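You operate a simulated robot arm through the tools that you are given. There is no shell and no other tool.

You run a simulated robot arm. Do the job below in one go: nothing can be reset, and whatever is moved stays where it is left.

Task
Seal the bag in the sliding cup, then switch the sealer off.
Fine: seconds as the chart says; cup back at LOAD; WARM may stay lit.

Only the result counts: the job must be done as asked and must still hold three seconds after the hand-in. Knocking over, shifting, dropping, spilling or breaking anything else fails it. A push-on lid holds only when it is set on centred and level and pressed home; a screw cap is set on level and turned clockwise until tight.

Robot
A 7-joint arm with a two-finger parallel gripper, fixed in place. Base frame: the origin is at the foot of the arm, x ahead of it, y to its left, z up. Readings come in m, degrees, newtons and seconds.
With the tool pointing down near the work surface it reaches from about 0.1 to 0.66 m from the base axis. Its first joint turns from -66.0 to 66.0 degrees. Payload 1.57 kg.
The TCP is the grasp point between the finger pads, 0.03 m short of the fingertips. In the tool frame z runs along the fingers and y along their closing line. The gripper opens to 0.08 m. The fingers are 0.017 m wide and 0.012 m thick; the gripper's body (0.04 by 0.082 m) begins 0.08 m behind the TCP.
Orientation is told as [roll, pitch, yaw] about the base's x, y, z axes, in that order, counted from this pose: with the fingers straight down and closing along the base's y, the tool's x points along the base's -x, its y along +y and its z along -z.

Tools
- The arm moves only by the tool drive_tool. Its argument "steps" is a list of rows, each an object of numbers (a shift or turn left out is 0, a gripper value left out holds the last): "x", "y", "z": the shift along the base's x, y, z in units of 25 mm (1.0 is 25 mm); "wx", "wy", "wz": the turn, a rotation vector about the base's x, y, z in units of 6 degrees (1.0 is 6 degrees); "gripper": the opening, from 0 (shut) to 1 (fully open). In form: [{"x": .., "y": .., "z": .., "wx": .., "wy": .., "wz": .., "gripper": ..}, ...]. A call has 1 to 20 rows; each row shifts and turns the commanded pose from where the row before left it. A call with a number of a shift or a turn outside -1 to 1 is refused whole. A row lasts 0.2 s, in which the tool goes at most 0.05 m and 8.6 degrees; a call with a longer step from one row to the next is refused whole, and so is a gripper value outside its range. A pose out of reach is approached as far as the arm can. The call stops where the force on the tool passes 90 N (or 10 N more than at its start, if that is more) or the arm is blocked; 0.2 s more then pass. Each finger travels about 0.072 m/s and halts on what it meets, pressing with about 22 N; the grip force reading is that of the motor and also rises with nothing between the fingers. The clock runs only during rows and for 0.2 s after the last one: add rows that do not move to give the fingers time. It gives the time, the measured TCP pose, the force on the tool (base axes), the opening and the grip force at its end, in the units of the frame above (readings bear some noise), with the torque about the TCP (base axes, N m) and any sound that the robot's microphone picked up.
- Cameras (640 x 400 px; columns grow to the right, rows downward): "scene" is fixed at [0.0316, 0.4365, 1.3944]; the picture's right is [-0.89, -0.46, 0.00], its down [-0.38, 0.74, -0.55] and it looks along [0.25, -0.49, -0.83] (base axes); focal length 214 px, centre (320, 200). "wrist" rides on the gripper at [0.072, -0.007, -0.122] in the tool frame; the picture's right is [0.09, 1.00, 0.00], its down [-0.84, 0.08, -0.54] and it looks along [-0.54, 0.05, 0.84] (tool axes); focal length 238 px, centre (320, 200). There is no depth. A picture from a camera that has moved, and an enlarged one, comes with that camera's place and axes in the base frame and with its lens.
- grab_frame(camera): a new picture of that camera. It takes no simulated time.
- inspect(camera, box): a new picture of the part [left, top, right, bottom] of that camera's present view, enlarged. It takes no simulated time.
- hand_in(): hands the job in; it is judged then, once.

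Places have to be worked out from the pictures, the camera data and where the tool is seen. Open the gripper and draw the arm clear of the work before you hand the job in, unless the task says otherwise.

The tools are called after "Emit:" by a JSON object that holds its "api" and its "payload". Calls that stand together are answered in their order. drive_tool: Moves the arm, as the interface text tells. Its arguments: {"type":"object","properties":{"steps":{"type":"array"}},"required":["steps"]} The other tools are called the same way: grab_frame (camera) takes a picture; inspect (camera, box) takes an enlarged picture of a part of a camera's view; hand_in () hands the job in.

At the start:

```text
t: 0.0
tool_pos: [0.3169, -0.0181, 1.2905]
orientation: [0.0, 0.0, 0.0]
contact_force: [-0.2, -0.2, -0.5]
torque: [0.01, 0.02, 0.04]
grip_width: 0.0802
grip_force: 0.0
```

scene: 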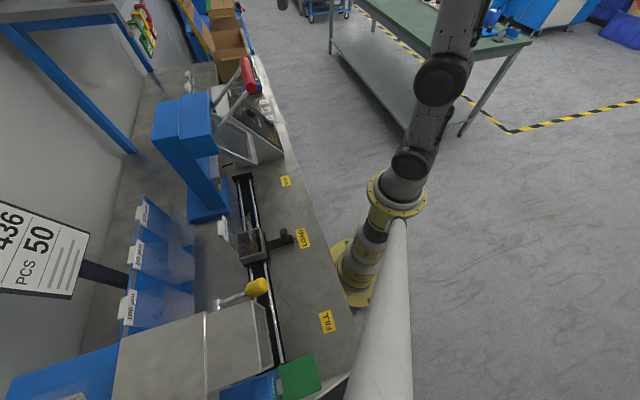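
wrist: 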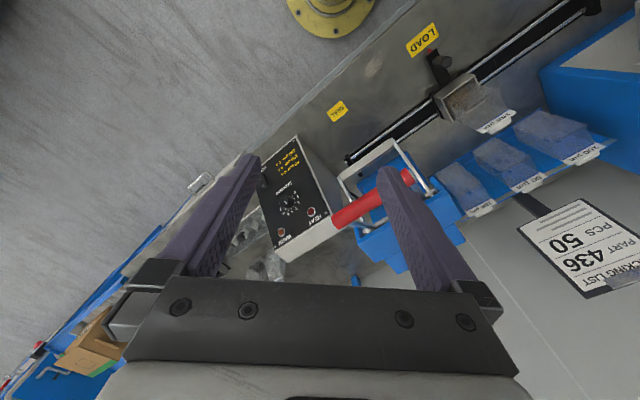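

I start by looking closer at the bench: the sealer panel, the chart, the sliding cup and its labels.

Emit:
{"api": "inspect", "payload": {"camera": "wrist", "box": [240, 130, 360, 260]}}

Emit:
{"api": "inspect", "payload": {"camera": "wrist", "box": [320, 0, 640, 200]}}

Emit:
{"api": "inspect", "payload": {"camera": "scene", "box": [140, 40, 340, 200]}}

Emit:
{"api": "inspect", "payload": {"camera": "scene", "box": [100, 180, 360, 400]}}

```text
3.08 times, centred on (300, 195) of wrist
camera zoom: at [0.2463, -0.0246, 1.4121], right [-0.09, 1.0, 0.0], down [0.84, 0.08, 0.54], along [0.54, 0.05, -0.84], focal length 733 px, centre (382, 215)
```

zoom: 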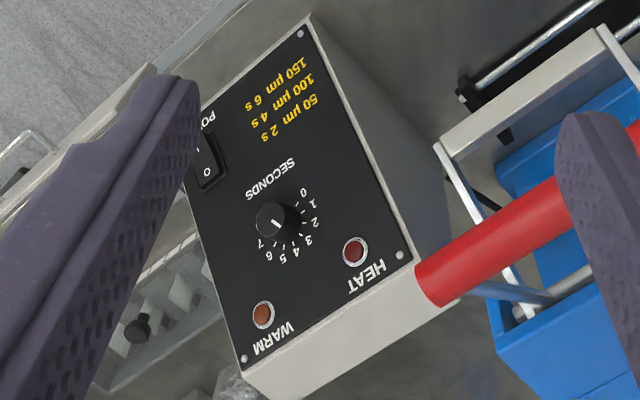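

```text
2.00 times, centred on (480, 100) of wrist
camera zoom: at [0.2463, -0.0246, 1.4121], right [-0.09, 1.0, 0.0], down [0.84, 0.08, 0.54], along [0.54, 0.05, -0.84], focal length 477 px, centre (0, 400)
```

zoom: 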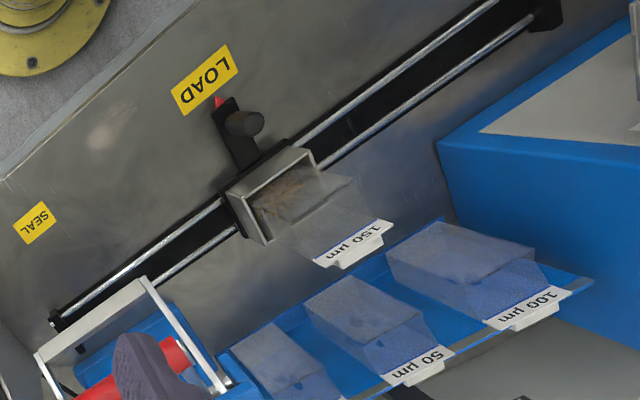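

```text
2.50 times, centred on (240, 120) of scene
camera zoom: at [0.0316, 0.4365, 1.3944], right [-0.89, -0.46, 0.0], down [-0.38, 0.74, -0.55], along [0.25, -0.49, -0.83], focal length 536 px, centre (520, 400)
```

zoom: 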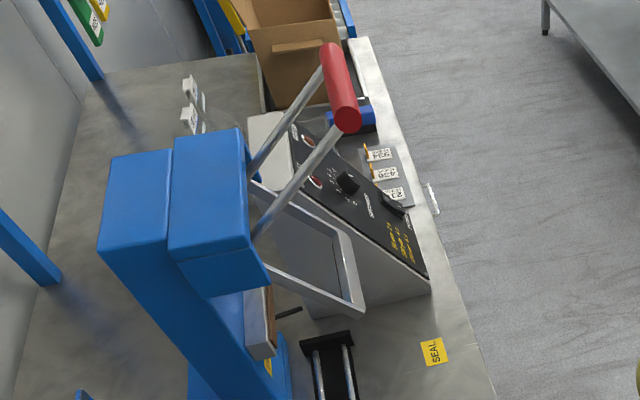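

```text
1.82 times, centred on (230, 290) of scene
camera zoom: at [0.0316, 0.4365, 1.3944], right [-0.89, -0.46, 0.0], down [-0.38, 0.74, -0.55], along [0.25, -0.49, -0.83], focal length 390 px, centre (484, 36)
```

zoom: 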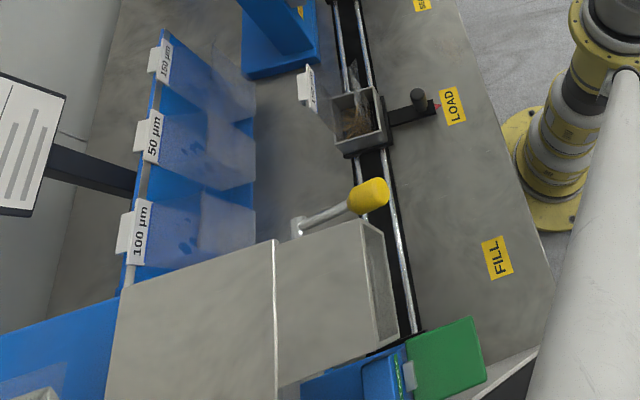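

I zoom in on the dial, the lights, the rocker and the bag's label.

Emit:
{"api": "inspect", "payload": {"camera": "wrist", "box": [280, 180, 320, 220]}}

Emit:
{"api": "inspect", "payload": {"camera": "wrist", "box": [430, 60, 530, 140]}}

Emit:
{"api": "inspect", "payload": {"camera": "scene", "box": [250, 85, 320, 160]}}

Emit:
{"api": "inspect", "payload": {"camera": "scene", "box": [205, 205, 305, 285]}}

Emit:
{"api": "inspect", "payload": {"camera": "wrist", "box": [245, 145, 300, 195]}}

```text
10.00 times, centred on (300, 200) of wrist
camera zoom: at [0.2463, -0.0246, 1.4121], right [-0.09, 1.0, 0.0], down [0.84, 0.08, 0.54], along [0.54, 0.05, -0.84], focal length 2384 px, centre (520, 200)
```

zoom: 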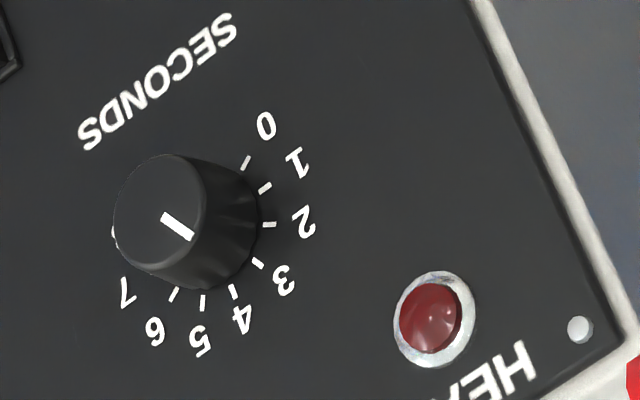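

```text
5.00 times, centred on (480, 100) of wrist
camera zoom: at [0.2463, -0.0246, 1.4121], right [-0.09, 1.0, 0.0], down [0.84, 0.08, 0.54], along [0.54, 0.05, -0.84], focal length 1192 px, centre (-480, 700)
```

zoom: 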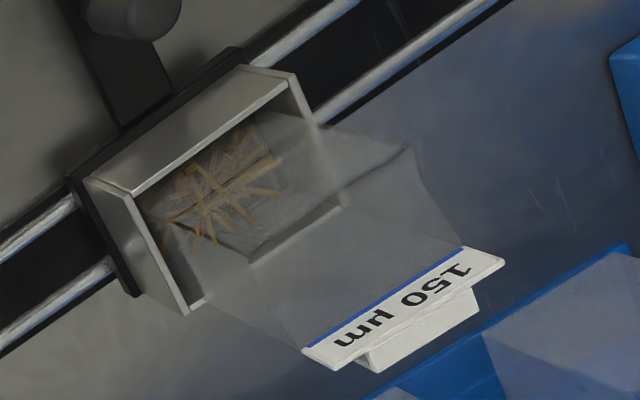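

```text
5.33 times, centred on (285, 122) of scene
camera zoom: at [0.0316, 0.4365, 1.3944], right [-0.89, -0.46, 0.0], down [-0.38, 0.74, -0.55], along [0.25, -0.49, -0.83], focal length 1144 px, centre (507, 613)
```

zoom: 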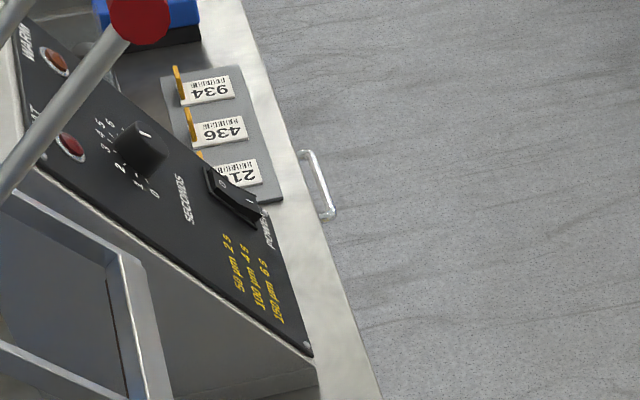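

```text
5.00 times, centred on (255, 245) of scene
camera zoom: at [0.0316, 0.4365, 1.3944], right [-0.89, -0.46, 0.0], down [-0.38, 0.74, -0.55], along [0.25, -0.49, -0.83], focal length 1072 px, centre (645, -25)
```

zoom: 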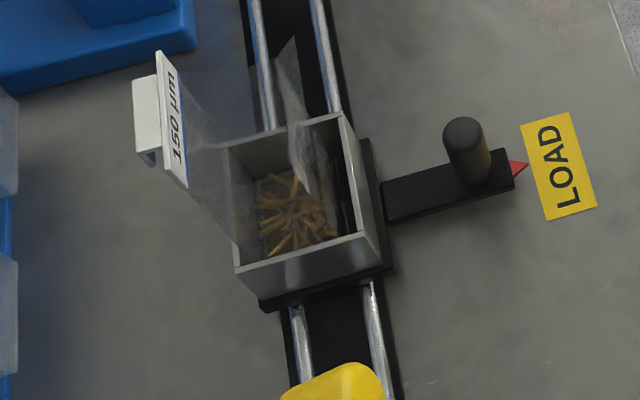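

```text
8.00 times, centred on (272, 170) of wrist
camera zoom: at [0.2463, -0.0246, 1.4121], right [-0.09, 1.0, 0.0], down [0.84, 0.08, 0.54], along [0.54, 0.05, -0.84], focal length 1907 px, centre (700, 440)
```

zoom: 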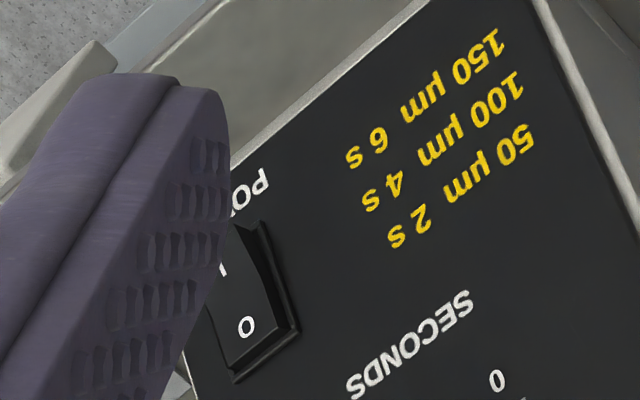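

The bag's tag reads 150 µm, so the chart asks for 6 s; both lamps look dark and the dial seems to sit near 3–4. I estimate the panel knob at about (0.58, -0.085, 0.91) and the red handle at about (0.41, 0.06, 1.15); I move right and down, clear of the handle, for a closer panel view.

Emit:
{"api": "drive_tool", "payload": {"steps": [{"y": -1, "gripper": 1}, {"y": -1}, {"y": -1}, {"y": -1}, {"y": -0.5, "x": 0.5}, {"x": 1, "z": -1}, {"z": -1}, {"z": -1}, {"z": -1}]}}

Emit:
{"api": "grab_frame", "payload": {"camera": "wrist"}}

Emit:
{"api": "grab_frame", "payload": {"camera": "scene"}}

```text
t: 2.0
tool_pos: [0.3534, -0.1312, 1.192]
orientation: [-0.1, -0.1, -0.1]
contact_force: [-0.8, -0.4, -1.3]
torque: [-0.02, -0.03, -0.01]
grip_width: 0.0802
grip_force: 0.1
```

```text
taken
camera wrist: at [0.2838, -0.1376, 1.3129], right [-0.09, 1.0, 0.0], down [0.84, 0.08, 0.54], along [0.54, 0.05, -0.84], focal length 238 px, centre (320, 200)
```

wrist: 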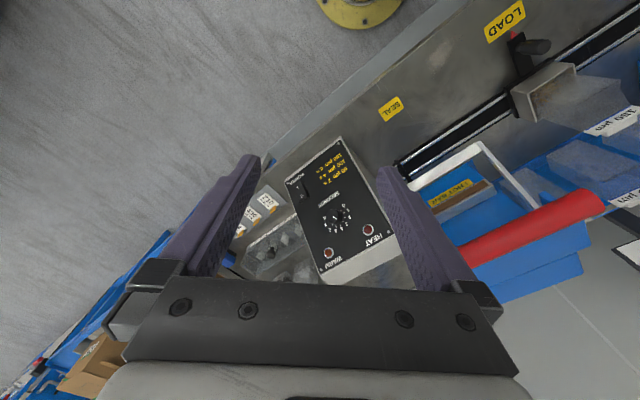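

```text
taken
```

scene: 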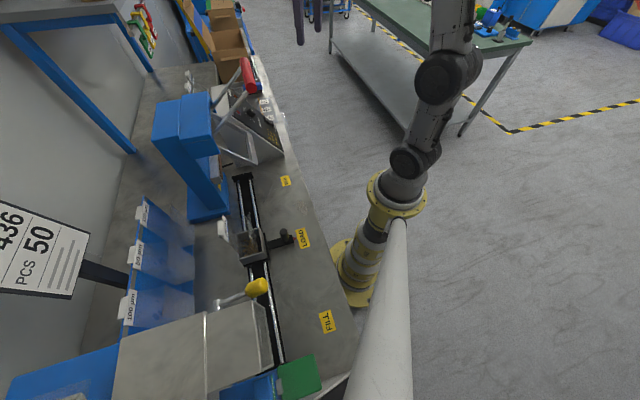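

The panel is now clear between the fingers; I enlarge the panel, the dial, the rocker and the sealer head.

Emit:
{"api": "inspect", "payload": {"camera": "wrist", "box": [280, 130, 400, 290]}}

Emit:
{"api": "inspect", "payload": {"camera": "wrist", "box": [310, 195, 380, 245]}}

Emit:
{"api": "inspect", "payload": {"camera": "wrist", "box": [285, 165, 325, 205]}}

Emit:
{"api": "inspect", "payload": {"camera": "wrist", "box": [380, 130, 640, 310]}}

Emit:
{"api": "inspect", "payload": {"camera": "scene", "box": [190, 50, 300, 180]}}

```text
2.50 times, centred on (340, 210) of wrist
camera zoom: at [0.2838, -0.1376, 1.3129], right [-0.09, 1.0, 0.0], down [0.84, 0.08, 0.54], along [0.54, 0.05, -0.84], focal length 596 px, centre (270, 175)
```

zoom: 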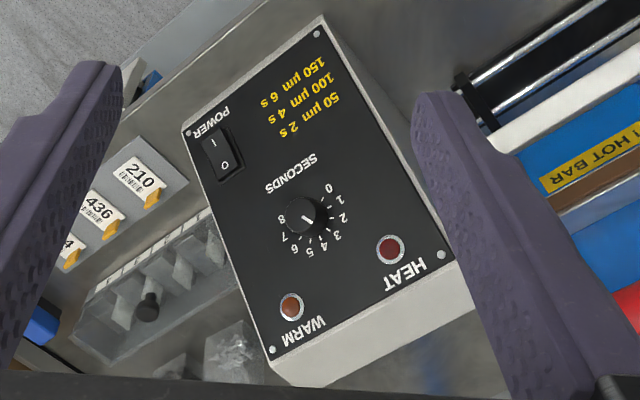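

```text
8.00 times, centred on (345, 220) of wrist
camera zoom: at [0.2838, -0.1376, 1.3129], right [-0.09, 1.0, 0.0], down [0.84, 0.08, 0.54], along [0.54, 0.05, -0.84], focal length 1907 px, centre (120, 40)
```

zoom: 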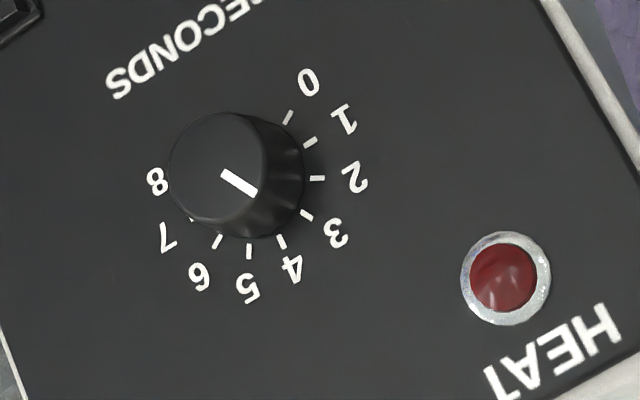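

```text
10.00 times, centred on (305, 185) of wrist
camera zoom: at [0.2838, -0.1376, 1.3129], right [-0.09, 1.0, 0.0], down [0.84, 0.08, 0.54], along [0.54, 0.05, -0.84], focal length 2384 px, centre (470, 350)
```

zoom: 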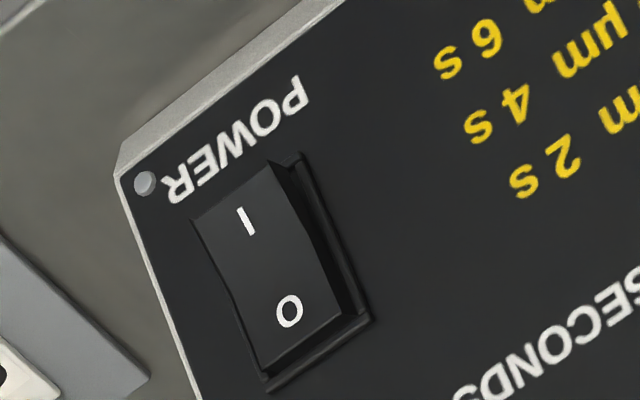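

```text
2.22 times, centred on (510, 220) of wrist
camera zoom: at [0.2838, -0.1376, 1.3129], right [-0.09, 1.0, 0.0], down [0.84, 0.08, 0.54], along [0.54, 0.05, -0.84], focal length 530 px, centre (-102, 156)
```

zoom: 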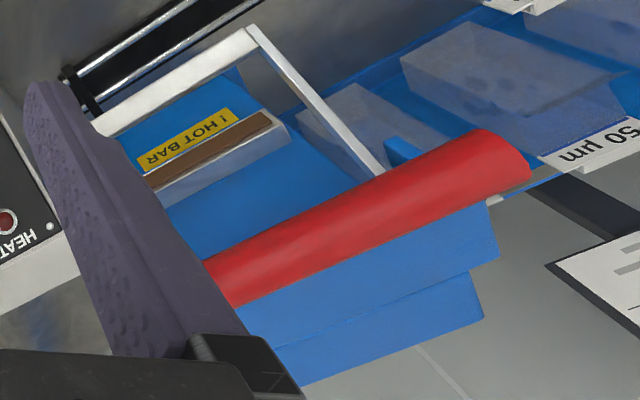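

```text
3.08 times, centred on (245, 115) of scene
camera zoom: at [0.0316, 0.4365, 1.3944], right [-0.89, -0.46, 0.0], down [-0.38, 0.74, -0.55], along [0.25, -0.49, -0.83], focal length 660 px, centre (551, 462)
```

zoom: 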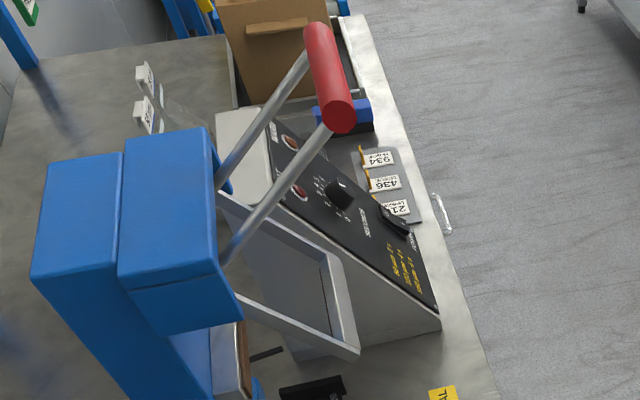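

The dial points to about 3 and needs 6 (clockwise on the panel), and the panel slopes about 53° with its normal near (-0.57,-0.57,0.6). I zoom further at the rocker from the fixed camera to judge which side is pressed.

Emit:
{"api": "inspect", "payload": {"camera": "scene", "box": [262, 105, 292, 130]}}

Emit:
{"api": "inspect", "payload": {"camera": "wrist", "box": [292, 172, 320, 192]}}

Emit:
{"api": "inspect", "payload": {"camera": "wrist", "box": [310, 220, 390, 270]}}

```text
16.00 times, centred on (277, 118) of scene
camera zoom: at [0.0316, 0.4365, 1.3944], right [-0.89, -0.46, 0.0], down [-0.38, 0.74, -0.55], along [0.25, -0.49, -0.83], focal length 3432 px, centre (1008, 1520)
```

zoom: 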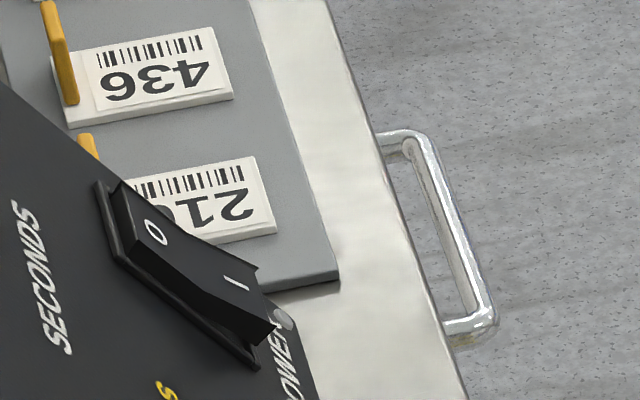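

```text
16.00 times, centred on (306, 182) of wrist
camera zoom: at [0.2838, -0.1376, 1.3129], right [-0.09, 1.0, 0.0], down [0.84, 0.08, 0.54], along [0.54, 0.05, -0.84], focal length 3814 px, centre (544, 488)
```

zoom: 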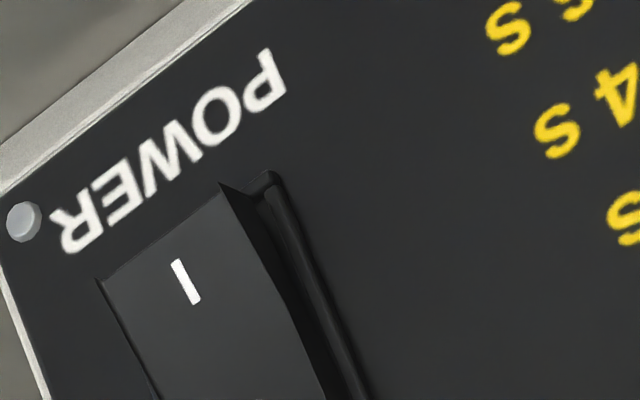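

```text
8.00 times, centred on (350, 245) of wrist
camera zoom: at [0.2838, -0.1376, 1.3129], right [-0.09, 1.0, 0.0], down [0.84, 0.08, 0.54], along [0.54, 0.05, -0.84], focal length 1907 px, centre (80, -160)
```

zoom: 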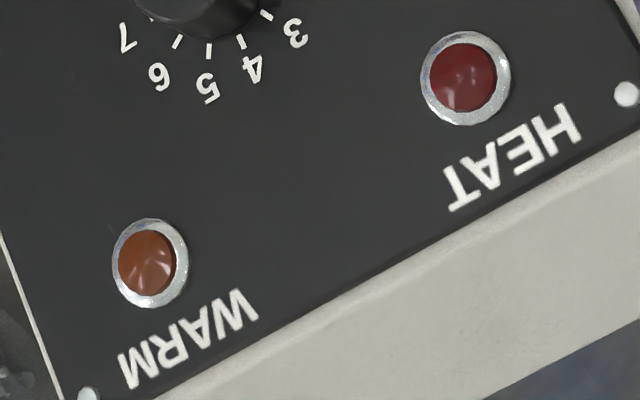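

The I end of the rocker stands proud, so the power is off. I turn the tool 45° in yaw and tilt it about 53.5° so that it faces the panel, moving toward a staging point in front of it.

Emit:
{"api": "drive_tool", "payload": {"steps": [{"wz": 0.9375, "x": 0.3, "y": -0.2}, {"wz": 0.9375, "x": 0.3, "y": -0.2}, {"wz": 0.9375, "x": 0.3, "y": -0.2}, {"wz": 0.9375, "x": 0.3, "y": -0.2}, {"wz": 0.9375, "x": 0.3, "y": -0.2}, {"wz": 0.9375, "x": 0.3, "y": -0.2}, {"wz": 0.9375, "x": 0.3, "y": -0.2}, {"wz": 0.9375, "x": 0.3, "y": -0.2}, {"wx": 0.7008, "wy": -0.7008, "z": -0.5}, {"wx": 0.7008, "wy": -0.7008, "z": -0.5}, {"wx": 0.7008, "wy": -0.7008, "z": -0.5}, {"wx": 0.7008, "wy": -0.7008, "z": -0.5}, {"wx": 0.7008, "wy": -0.7008, "z": -0.5}, {"wx": 0.7008, "wy": -0.7008, "z": -0.5}, {"wx": 0.7008, "wy": -0.7008, "z": -0.5}, {"wx": 0.7008, "wy": -0.7008, "z": -0.5}, {"wx": 0.7008, "wy": -0.7008, "z": -0.5}]}}

Emit:
{"api": "grab_frame", "payload": {"camera": "wrist"}}

Emit:
{"api": "grab_frame", "payload": {"camera": "scene"}}

```text
t: 5.6
tool_pos: [0.4148, -0.1695, 1.0776]
orientation: [0.0, -53.6, 45.0]
contact_force: [-0.6, -0.8, -0.2]
torque: [-0.02, 0.02, 0.03]
grip_width: 0.0803
grip_force: 0.1
```

```text
taken
camera wrist: at [0.3214, -0.2747, 1.092], right [-0.74, 0.67, -0.07], down [-0.01, 0.1, 1.0], along [0.67, 0.74, -0.07], focal length 238 px, centre (320, 200)
```

wrist: 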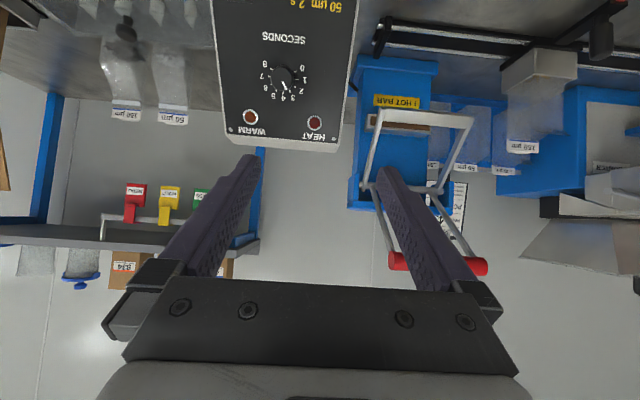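

```text
taken
```

scene: 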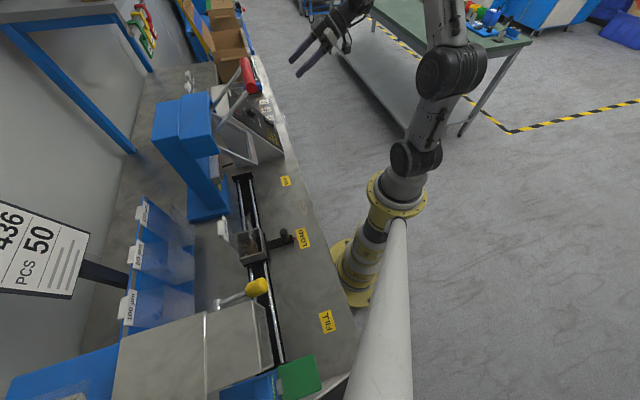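

This gives an upside-down front view of the sealer and panel. I enlarge the sealer head and lever to understand the linkage, and the panel for the geometry.

Emit:
{"api": "inspect", "payload": {"camera": "wrist", "box": [340, 20, 500, 280]}}

Emit:
{"api": "inspect", "payload": {"camera": "wrist", "box": [210, 0, 370, 150]}}

Emit:
{"api": "inspect", "payload": {"camera": "wrist", "box": [480, 0, 640, 180]}}

```text
1.54 times, centred on (420, 150) of wrist
camera zoom: at [0.3214, -0.2747, 1.092], right [-0.74, 0.67, -0.07], down [-0.01, 0.1, 1.0], along [0.67, 0.74, -0.07], focal length 367 px, centre (166, 277)
```

zoom: 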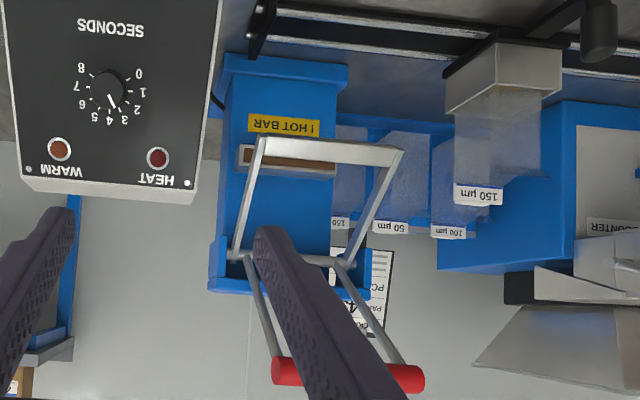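

```text
2.67 times, centred on (290, 75) of wrist
camera zoom: at [0.3214, -0.2747, 1.092], right [-0.74, 0.67, -0.07], down [-0.01, 0.1, 1.0], along [0.67, 0.74, -0.07], focal length 636 px, centre (400, 533)
```

zoom: 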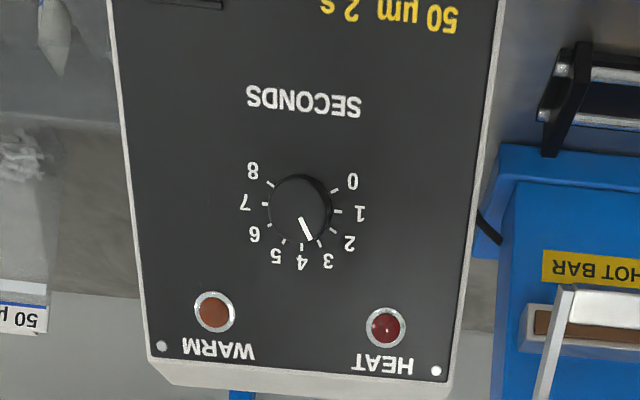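

```text
2.22 times, centred on (560, 90) of wrist
camera zoom: at [0.3214, -0.2747, 1.092], right [-0.74, 0.67, -0.07], down [-0.01, 0.1, 1.0], along [0.67, 0.74, -0.07], focal length 530 px, centre (-213, 444)
```

zoom: 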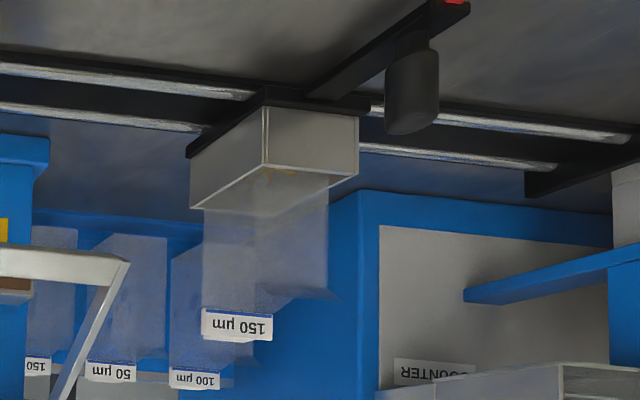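

The dial is 30° per number with 4 at top: pointer at 3, so it needs +90° clockwise. From two wrist views the knob base is about (0.586,-0.078,0.904) and the rocker about (0.585,-0.161,0.811); I move to a staging point about 0.11 m in front of the rocker.

Emit:
{"api": "drive_tool", "payload": {"steps": [{"x": 0.47, "y": -0.247, "z": -0.907}, {"x": 0.47, "y": -0.247, "z": -0.907}, {"x": 0.47, "y": -0.247, "z": -0.907}, {"x": 0.47, "y": -0.247, "z": -0.907}, {"x": 0.47, "y": -0.247, "z": -0.907}, {"x": 0.47, "y": -0.247, "z": -0.907}, {"x": 0.47, "y": -0.247, "z": -0.907}, {"x": 0.47, "y": -0.247, "z": -0.907}, {"x": 0.47, "y": -0.247, "z": -0.907}]}}

Emit:
{"api": "grab_frame", "payload": {"camera": "wrist"}}

Emit:
{"api": "grab_frame", "payload": {"camera": "scene"}}

```text
t: 7.6
tool_pos: [0.523, -0.2276, 0.8733]
orientation: [0.0, -53.5, 44.9]
contact_force: [0.0, -1.5, 0.2]
torque: [-0.02, -0.04, 0.03]
grip_width: 0.0798
grip_force: 0.1
```

```text
taken
camera wrist: at [0.4277, -0.3312, 0.8883], right [-0.74, 0.67, -0.07], down [-0.01, 0.1, 0.99], along [0.67, 0.74, -0.07], focal length 238 px, centre (320, 200)
```

wrist: 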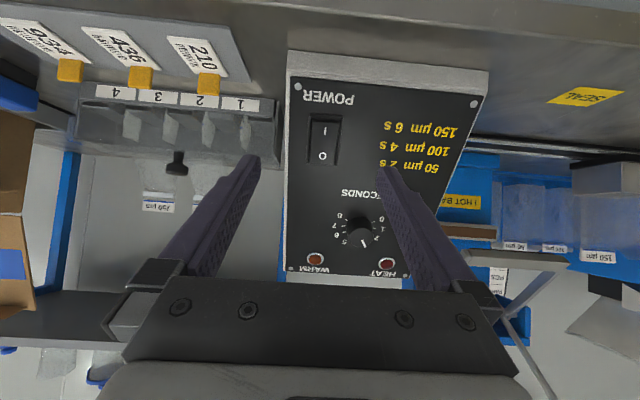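

```text
taken
```

scene: 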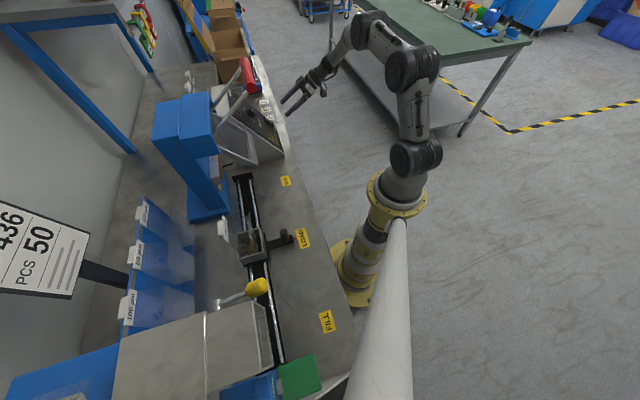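

The rocker is nearly centred between the fingers. I zoom on the rocker to fix its place exactly.

Emit:
{"api": "inspect", "payload": {"camera": "wrist", "box": [290, 70, 370, 190]}}

Emit:
{"api": "inspect", "payload": {"camera": "wrist", "box": [330, 200, 410, 250]}}

Emit:
{"api": "inspect", "payload": {"camera": "scene", "box": [240, 80, 340, 160]}}

```text
3.33 times, centred on (330, 130) of wrist
camera zoom: at [0.4277, -0.3312, 0.8883], right [-0.74, 0.67, -0.07], down [-0.01, 0.1, 0.99], along [0.67, 0.74, -0.07], focal length 794 px, centre (287, 433)
```

zoom: 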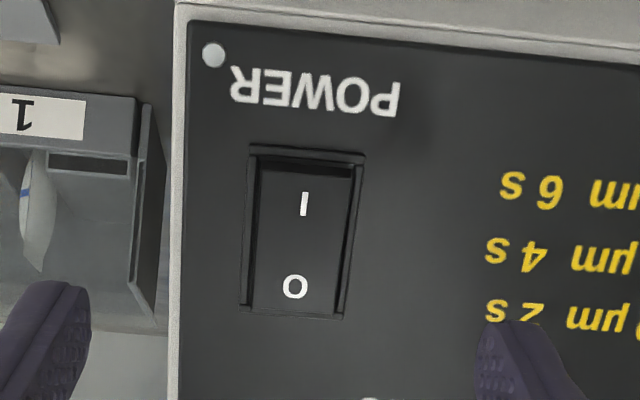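

```text
8.00 times, centred on (370, 225) of wrist
camera zoom: at [0.4277, -0.3312, 0.8883], right [-0.74, 0.67, -0.07], down [-0.01, 0.1, 0.99], along [0.67, 0.74, -0.07], focal length 1907 px, centre (-80, 0)
```

zoom: 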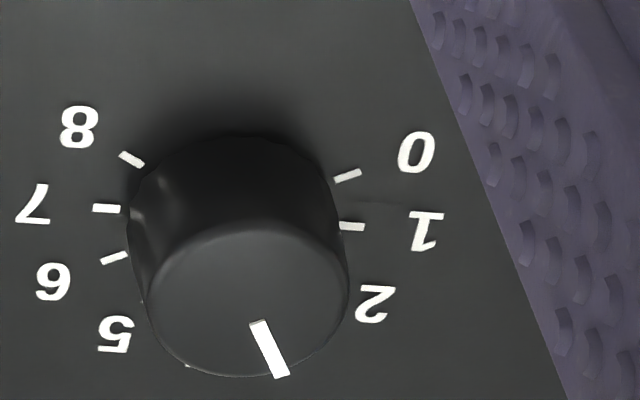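

```text
5.00 times, centred on (290, 120) of scene
camera zoom: at [0.0316, 0.4365, 1.3944], right [-0.89, -0.46, 0.0], down [-0.38, 0.74, -0.55], along [0.25, -0.49, -0.83], focal length 1072 px, centre (470, 600)
```

zoom: 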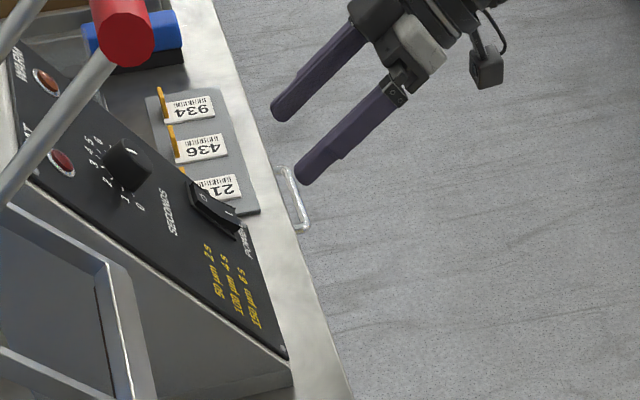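

Rocker I end triangulates to (0.577,-0.167,0.806), O end to (0.590,-0.1545,0.826). I close the fingers and approach along the panel normal until about 15 mm short of the I end.

Emit:
{"api": "drive_tool", "payload": {"steps": [{"gripper": 0, "x": -0.268, "z": -0.268}, {}, {}, {"x": 0.3415, "y": 0.3415, "z": -0.356}, {"x": 0.3415, "y": 0.3415, "z": -0.356}, {"x": 0.3415, "y": 0.3415, "z": -0.356}, {"x": 0.3415, "y": 0.3415, "z": -0.356}, {}]}}

Emit:
{"api": "grab_frame", "payload": {"camera": "wrist"}}

Emit:
{"api": "inspect", "payload": {"camera": "wrist", "box": [260, 90, 380, 190]}}

Emit:
{"api": "inspect", "payload": {"camera": "scene", "box": [250, 90, 310, 140]}}

```text
t: 9.4
tool_pos: [0.5494, -0.1926, 0.8315]
orientation: [0.1, -53.4, 44.9]
contact_force: [0.1, 0.1, -0.1]
torque: [-0.02, -0.02, -0.02]
grip_width: 0.0
grip_force: 21.4
```

```text
taken
camera wrist: at [0.4556, -0.2964, 0.8456], right [-0.74, 0.67, -0.07], down [-0.01, 0.1, 1.0], along [0.67, 0.74, -0.07], focal length 238 px, centre (320, 200)
```

wrist: 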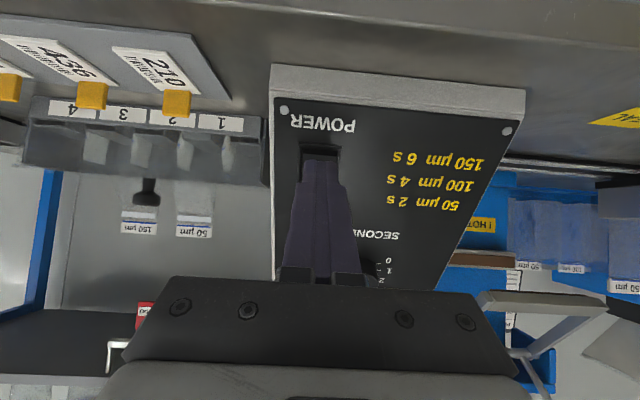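

```text
4.00 times, centred on (320, 140) of wrist
camera zoom: at [0.4556, -0.2964, 0.8456], right [-0.74, 0.67, -0.07], down [-0.01, 0.1, 1.0], along [0.67, 0.74, -0.07], focal length 953 px, centre (320, 440)
```

zoom: 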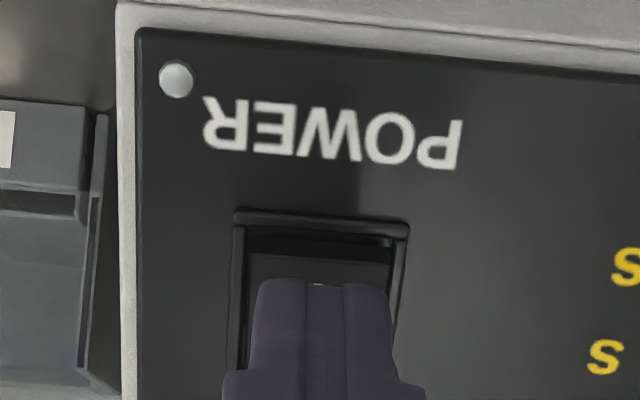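

```text
8.00 times, centred on (280, 115) of scene
camera zoom: at [0.0316, 0.4365, 1.3944], right [-0.89, -0.46, 0.0], down [-0.38, 0.74, -0.55], along [0.25, -0.49, -0.83], focal length 1716 px, centre (640, 880)
```

zoom: 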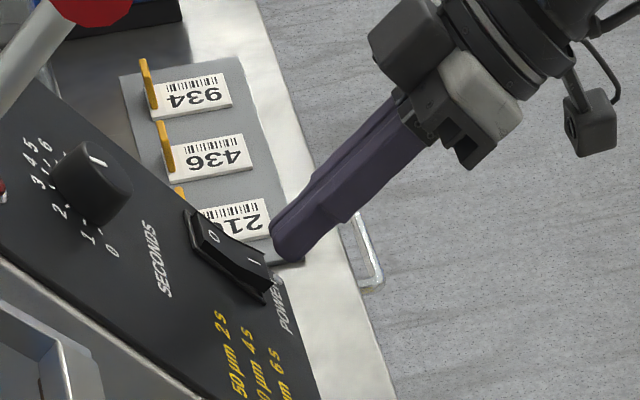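

The fingertips line up with the I end, about 15 mm off. I press in along the normal in 5 mm rows.

Emit:
{"api": "drive_tool", "payload": {"steps": [{"x": 0.1138, "y": 0.1138, "z": -0.1187}, {"x": 0.1138, "y": 0.1138, "z": -0.1187}, {"x": 0.1138, "y": 0.1138, "z": -0.1187}, {"x": 0.0683, "y": 0.0683, "z": -0.0712}, {"x": 0.0683, "y": 0.0683, "z": -0.0712}]}}

Emit:
{"api": "inspect", "payload": {"camera": "scene", "box": [250, 90, 310, 140]}}

Emit:
{"api": "inspect", "payload": {"camera": "wrist", "box": [260, 90, 380, 190]}}

```text
t: 10.6
tool_pos: [0.5575, -0.1833, 0.8206]
orientation: [-0.2, -53.7, 45.0]
contact_force: [-37.9, -13.6, 24.4]
torque: [0.38, -0.1, 0.47]
grip_width: 0.0
grip_force: 20.6
```

```text
8.00 times, centred on (280, 115) of scene
camera zoom: at [0.0303, 0.4363, 1.3945], right [-0.89, -0.46, 0.0], down [-0.38, 0.74, -0.55], along [0.25, -0.49, -0.83], focal length 1716 px, centre (640, 880)
```

zoom: 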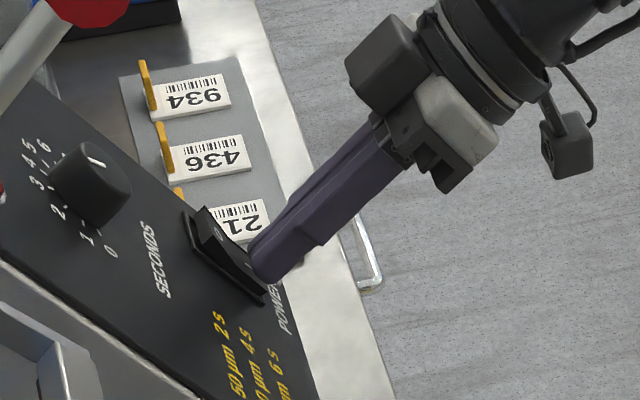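

```text
4.00 times, centred on (320, 140) of wrist
camera zoom: at [0.4644, -0.2872, 0.8351], right [-0.74, 0.67, -0.08], down [-0.01, 0.1, 0.99], along [0.67, 0.74, -0.06], focal length 953 px, centre (320, 440)
```

zoom: 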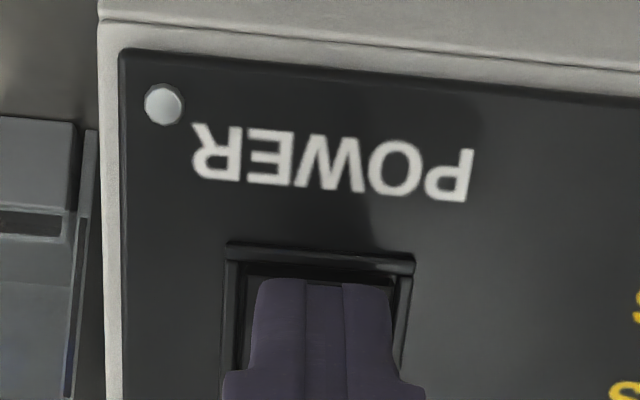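

The force reached about 45 N and the rocker appears tipped over to I. I back off along the normal and check the rocker and lamps.

Emit:
{"api": "drive_tool", "payload": {"steps": [{"x": -0.228, "y": -0.228, "z": 0.237}, {"x": -0.3415, "y": -0.3415, "z": 0.356}, {"x": -0.3415, "y": -0.3415, "z": 0.356}, {"x": -0.3415, "y": -0.3415, "z": 0.356}, {"x": -0.3415, "y": -0.3415, "z": 0.356}, {"x": -0.3415, "y": -0.3415, "z": 0.356}]}}

Emit:
{"api": "grab_frame", "payload": {"camera": "wrist"}}

Emit:
{"api": "inspect", "payload": {"camera": "scene", "box": [240, 80, 310, 140]}}

Emit:
{"api": "inspect", "payload": {"camera": "wrist", "box": [260, 70, 460, 300]}}

```text
t: 12.0
tool_pos: [0.5125, -0.2299, 0.869]
orientation: [0.1, -53.5, 44.9]
contact_force: [0.4, -0.6, 0.5]
torque: [-0.03, 0.02, 0.0]
grip_width: 0.0002
grip_force: 21.2
```

```text
taken
camera wrist: at [0.4177, -0.3333, 0.8837], right [-0.74, 0.67, -0.07], down [-0.01, 0.1, 1.0], along [0.67, 0.74, -0.07], focal length 238 px, centre (320, 200)
```

wrist: 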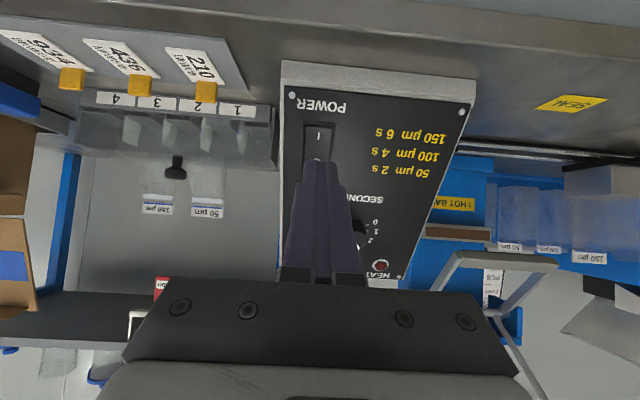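

```text
6.67 times, centred on (275, 110) of scene
camera zoom: at [0.0316, 0.4365, 1.3944], right [-0.89, -0.46, 0.0], down [-0.38, 0.74, -0.55], along [0.25, -0.49, -0.83], focal length 1430 px, centre (620, 800)
```

zoom: 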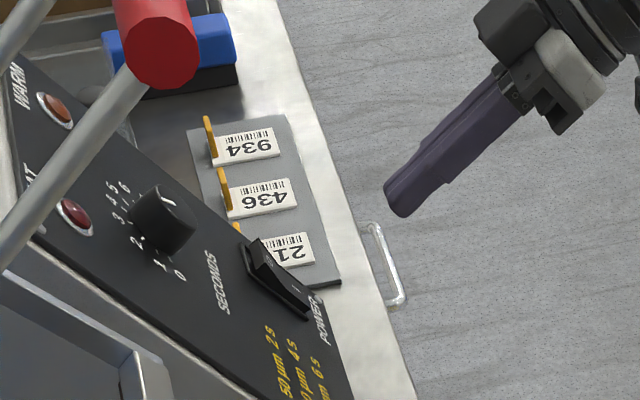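

```text
1.74 times, centred on (360, 185) of wrist
camera zoom: at [0.4177, -0.3333, 0.8837], right [-0.74, 0.67, -0.07], down [-0.01, 0.1, 1.0], along [0.67, 0.74, -0.07], focal length 414 px, centre (250, 226)
```

zoom: 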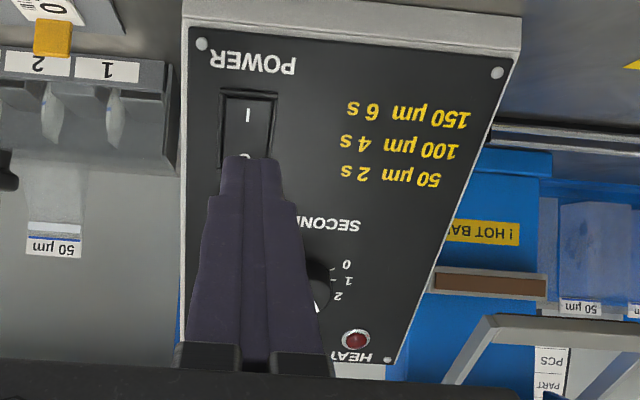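

The rocker is over to I now. I check the WARM lamp closely.

Emit:
{"api": "inspect", "payload": {"camera": "scene", "box": [238, 85, 262, 105]}}

Emit:
{"api": "inspect", "payload": {"camera": "scene", "box": [260, 110, 285, 130]}}

```text
16.00 times, centred on (250, 95) of scene
camera zoom: at [0.0316, 0.4365, 1.3944], right [-0.89, -0.46, 0.0], down [-0.38, 0.74, -0.55], along [0.25, -0.49, -0.83], focal length 3432 px, centre (1440, 1880)
```

zoom: 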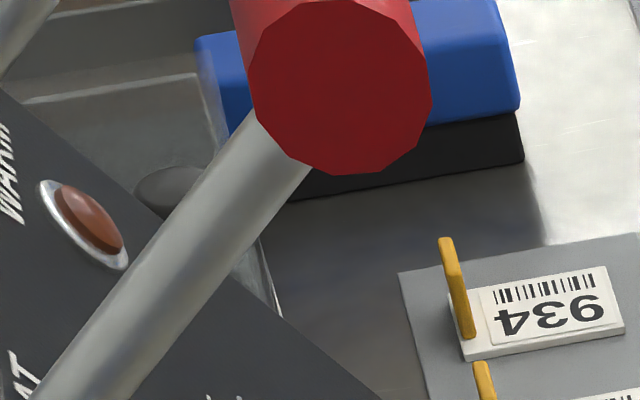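

```text
16.00 times, centred on (272, 120) of scene
camera zoom: at [0.0316, 0.4365, 1.3944], right [-0.89, -0.46, 0.0], down [-0.38, 0.74, -0.55], along [0.25, -0.49, -0.83], focal length 3432 px, centre (1080, 1480)
```

zoom: 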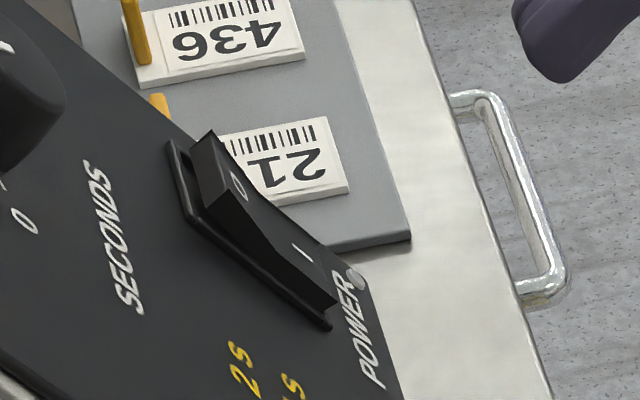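

The dial base re-triangulates consistently to (0.593,-0.075,0.898), about 32 mm across and 20 mm high. I move in front of it, open the fingers, and pre-rotate the tool -45° about the panel normal so the +90° turn is centred.

Emit:
{"api": "drive_tool", "payload": {"steps": [{"x": 0.165, "y": 0.91, "z": 0.915, "wx": 0.18, "wy": -0.18, "gripper": 0}, {"x": 0.165, "y": 0.91, "z": 0.915}, {"x": 0.165, "y": 0.91, "z": 0.915}, {"x": 0.165, "y": 0.91, "z": 0.915}, {"wx": -0.543, "wy": -0.543, "wz": 0.5378, "gripper": 1}, {"wx": -0.543, "wy": -0.543, "wz": 0.5378}, {"wx": -0.543, "wy": -0.543, "wz": 0.5378}, {"wx": -0.543, "wy": -0.543, "wz": 0.5378}, {"wx": -0.543, "wy": -0.543, "wz": 0.5378}, {"wx": -0.543, "wy": -0.543, "wz": 0.5378}, {"wx": -0.543, "wy": -0.543, "wz": 0.5378}, {"wx": -0.543, "wy": -0.543, "wz": 0.5378}, {}]}}

Emit:
{"api": "grab_frame", "payload": {"camera": "wrist"}}

Emit:
{"api": "grab_frame", "payload": {"camera": "scene"}}

```text
t: 14.8
tool_pos: [0.5285, -0.1379, 0.9614]
orientation: [-45.3, -35.3, 105.4]
contact_force: [-0.2, 0.2, -0.1]
torque: [0.06, -0.02, 0.0]
grip_width: 0.0798
grip_force: 0.1
```

```text
taken
camera wrist: at [0.4791, -0.2666, 0.993], right [-0.76, 0.14, -0.63], down [-0.55, 0.36, 0.75], along [0.33, 0.92, -0.2], focal length 238 px, centre (320, 200)
```

wrist: 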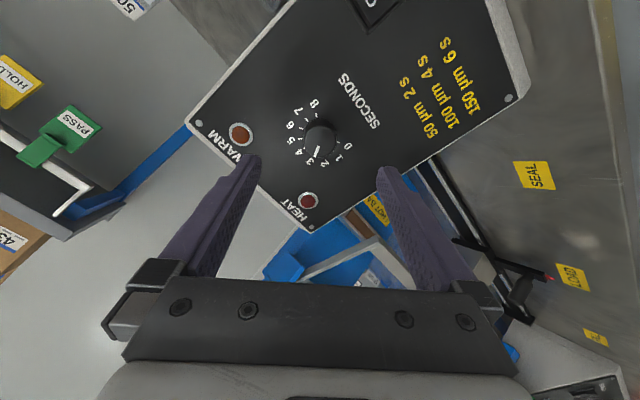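

```text
taken
```

scene: 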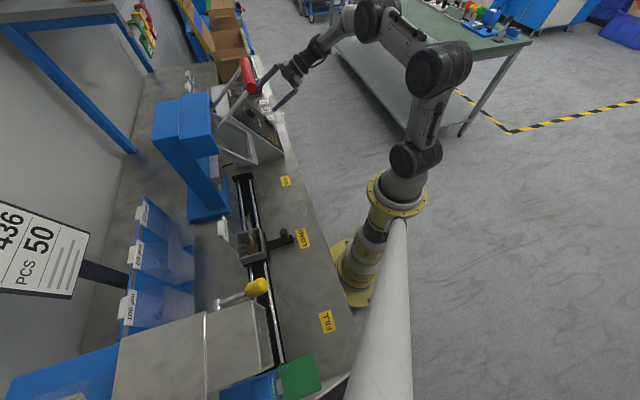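

The knob sits close to the tool axis (expected about (321,134)). I zoom to verify the alignment.

Emit:
{"api": "inspect", "payload": {"camera": "wrist", "box": [280, 90, 360, 180]}}

Emit:
{"api": "inspect", "payload": {"camera": "wrist", "box": [220, 110, 320, 220]}}

```text
4.44 times, centred on (320, 135) of wrist
camera zoom: at [0.4791, -0.2666, 0.993], right [-0.76, 0.14, -0.63], down [-0.55, 0.36, 0.75], along [0.33, 0.92, -0.2], focal length 1059 px, centre (320, 489)
```

zoom: 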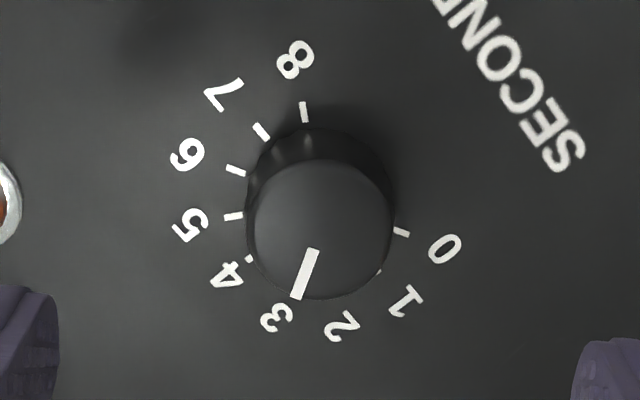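

```text
3.64 times, centred on (270, 165) of wrist
camera zoom: at [0.4791, -0.2666, 0.993], right [-0.76, 0.14, -0.63], down [-0.55, 0.36, 0.75], along [0.33, 0.92, -0.2], focal length 867 px, centre (502, 327)
```

zoom: 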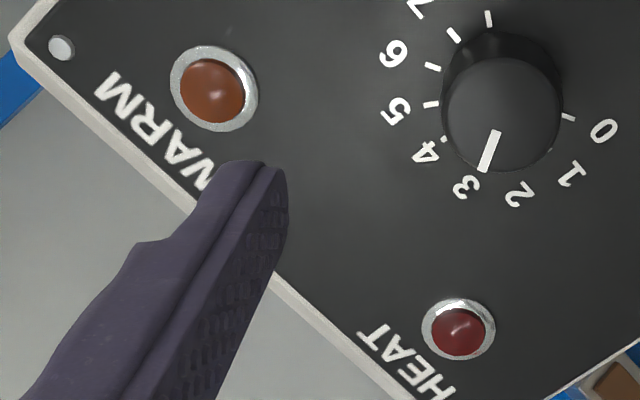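

The tool axis passes through the knob within about a millimetre. I advance 74 mm along the normal so that the fingertips straddle the knob.

Emit:
{"api": "drive_tool", "payload": {"steps": [{"x": 0.3429, "y": 0.3429, "z": -0.3396}, {"x": 0.3429, "y": 0.3429, "z": -0.3396}, {"x": 0.3429, "y": 0.3429, "z": -0.3396}, {"x": 0.3429, "y": 0.3429, "z": -0.3396}, {"x": 0.3429, "y": 0.3429, "z": -0.3396}, {}]}}

Emit:
{"api": "grab_frame", "payload": {"camera": "wrist"}}

Emit:
{"api": "inspect", "payload": {"camera": "wrist", "box": [240, 100, 400, 220]}}

Emit:
{"api": "inspect", "payload": {"camera": "scene", "box": [240, 70, 320, 140]}}

```text
t: 16.2
tool_pos: [0.5709, -0.0926, 0.9169]
orientation: [-45.1, -35.4, 105.1]
contact_force: [0.3, -0.2, 0.5]
torque: [0.0, 0.0, -0.01]
grip_width: 0.08
grip_force: 0.1
```

```text
taken
camera wrist: at [0.5215, -0.2221, 0.9494], right [-0.76, 0.14, -0.63], down [-0.55, 0.36, 0.75], along [0.33, 0.92, -0.2], focal length 238 px, centre (320, 200)
```

wrist: 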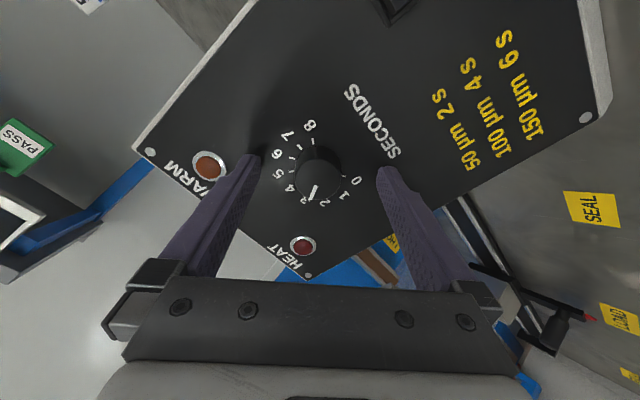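

```text
3.33 times, centred on (320, 160) of wrist
camera zoom: at [0.5215, -0.2221, 0.9494], right [-0.76, 0.14, -0.63], down [-0.55, 0.36, 0.75], along [0.33, 0.92, -0.2], focal length 794 px, centre (320, 333)
```

zoom: 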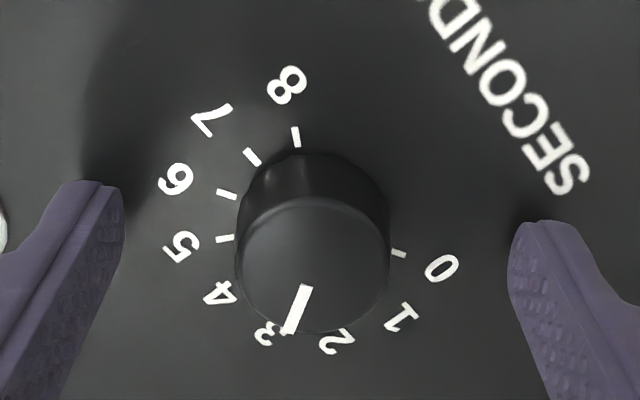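

```text
5.71 times, centred on (280, 105) of scene
camera zoom: at [0.0316, 0.4365, 1.3944], right [-0.89, -0.46, 0.0], down [-0.38, 0.74, -0.55], along [0.25, -0.49, -0.83], focal length 1226 px, centre (549, 743)
```

zoom: 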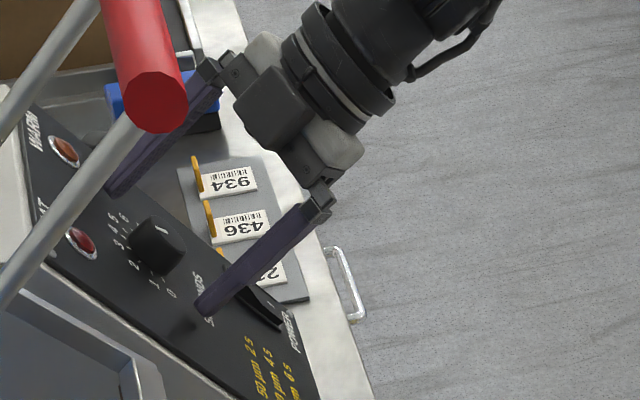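

The fingers straddle the knob symmetrically. I close on it and then turn +42° clockwise (about the panel's inward normal), and check.

Emit:
{"api": "drive_tool", "payload": {"steps": [{"gripper": 0}, {}, {}, {}, {"wx": 0.5792, "wy": 0.5792, "wz": -0.5736}, {"wx": 0.5792, "wy": 0.5792, "wz": -0.5736}, {"wx": 0.5792, "wy": 0.5792, "wz": -0.5736}, {"wx": 0.5792, "wy": 0.5792, "wz": -0.5736}, {"wx": 0.5792, "wy": 0.5792, "wz": -0.5736}, {"wx": 0.5792, "wy": 0.5792, "wz": -0.5736}, {"wx": 0.5792, "wy": 0.5792, "wz": -0.5736}, {}]}}

Emit:
{"api": "grab_frame", "payload": {"camera": "wrist"}}

Emit:
{"api": "inspect", "payload": {"camera": "wrist", "box": [260, 110, 380, 210]}}

Emit:
{"api": "inspect", "payload": {"camera": "scene", "box": [240, 80, 300, 130]}}

```text
t: 18.8
tool_pos: [0.5712, -0.0939, 0.9183]
orientation: [-4.0, -55.0, 50.0]
contact_force: [-1.6, 4.1, 6.2]
torque: [0.31, -0.14, 0.17]
grip_width: 0.0307
grip_force: 39.8
```

```text
taken
camera wrist: at [0.4796, -0.2008, 0.9293], right [-0.76, 0.64, -0.12], down [-0.06, 0.11, 0.99], along [0.65, 0.76, -0.04], focal length 238 px, centre (320, 200)
```

wrist: 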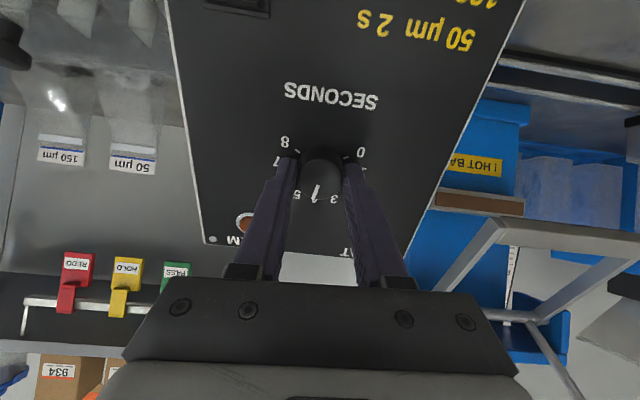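

```text
4.00 times, centred on (320, 160) of wrist
camera zoom: at [0.4796, -0.2008, 0.9293], right [-0.76, 0.64, -0.12], down [-0.06, 0.11, 0.99], along [0.65, 0.76, -0.04], focal length 953 px, centre (320, 360)
```

zoom: 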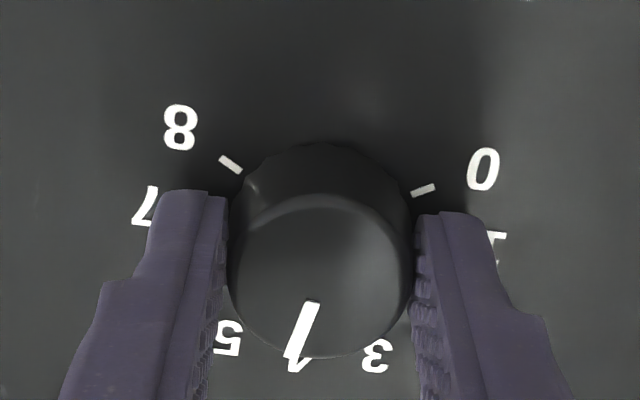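

```text
8.00 times, centred on (270, 105) of scene
camera zoom: at [0.0314, 0.4366, 1.3943], right [-0.89, -0.46, 0.0], down [-0.38, 0.74, -0.55], along [0.25, -0.49, -0.83], focal length 1716 px, centre (720, 960)
```

zoom: 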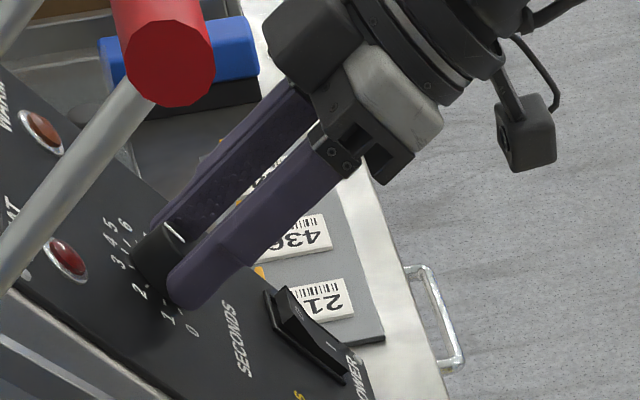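

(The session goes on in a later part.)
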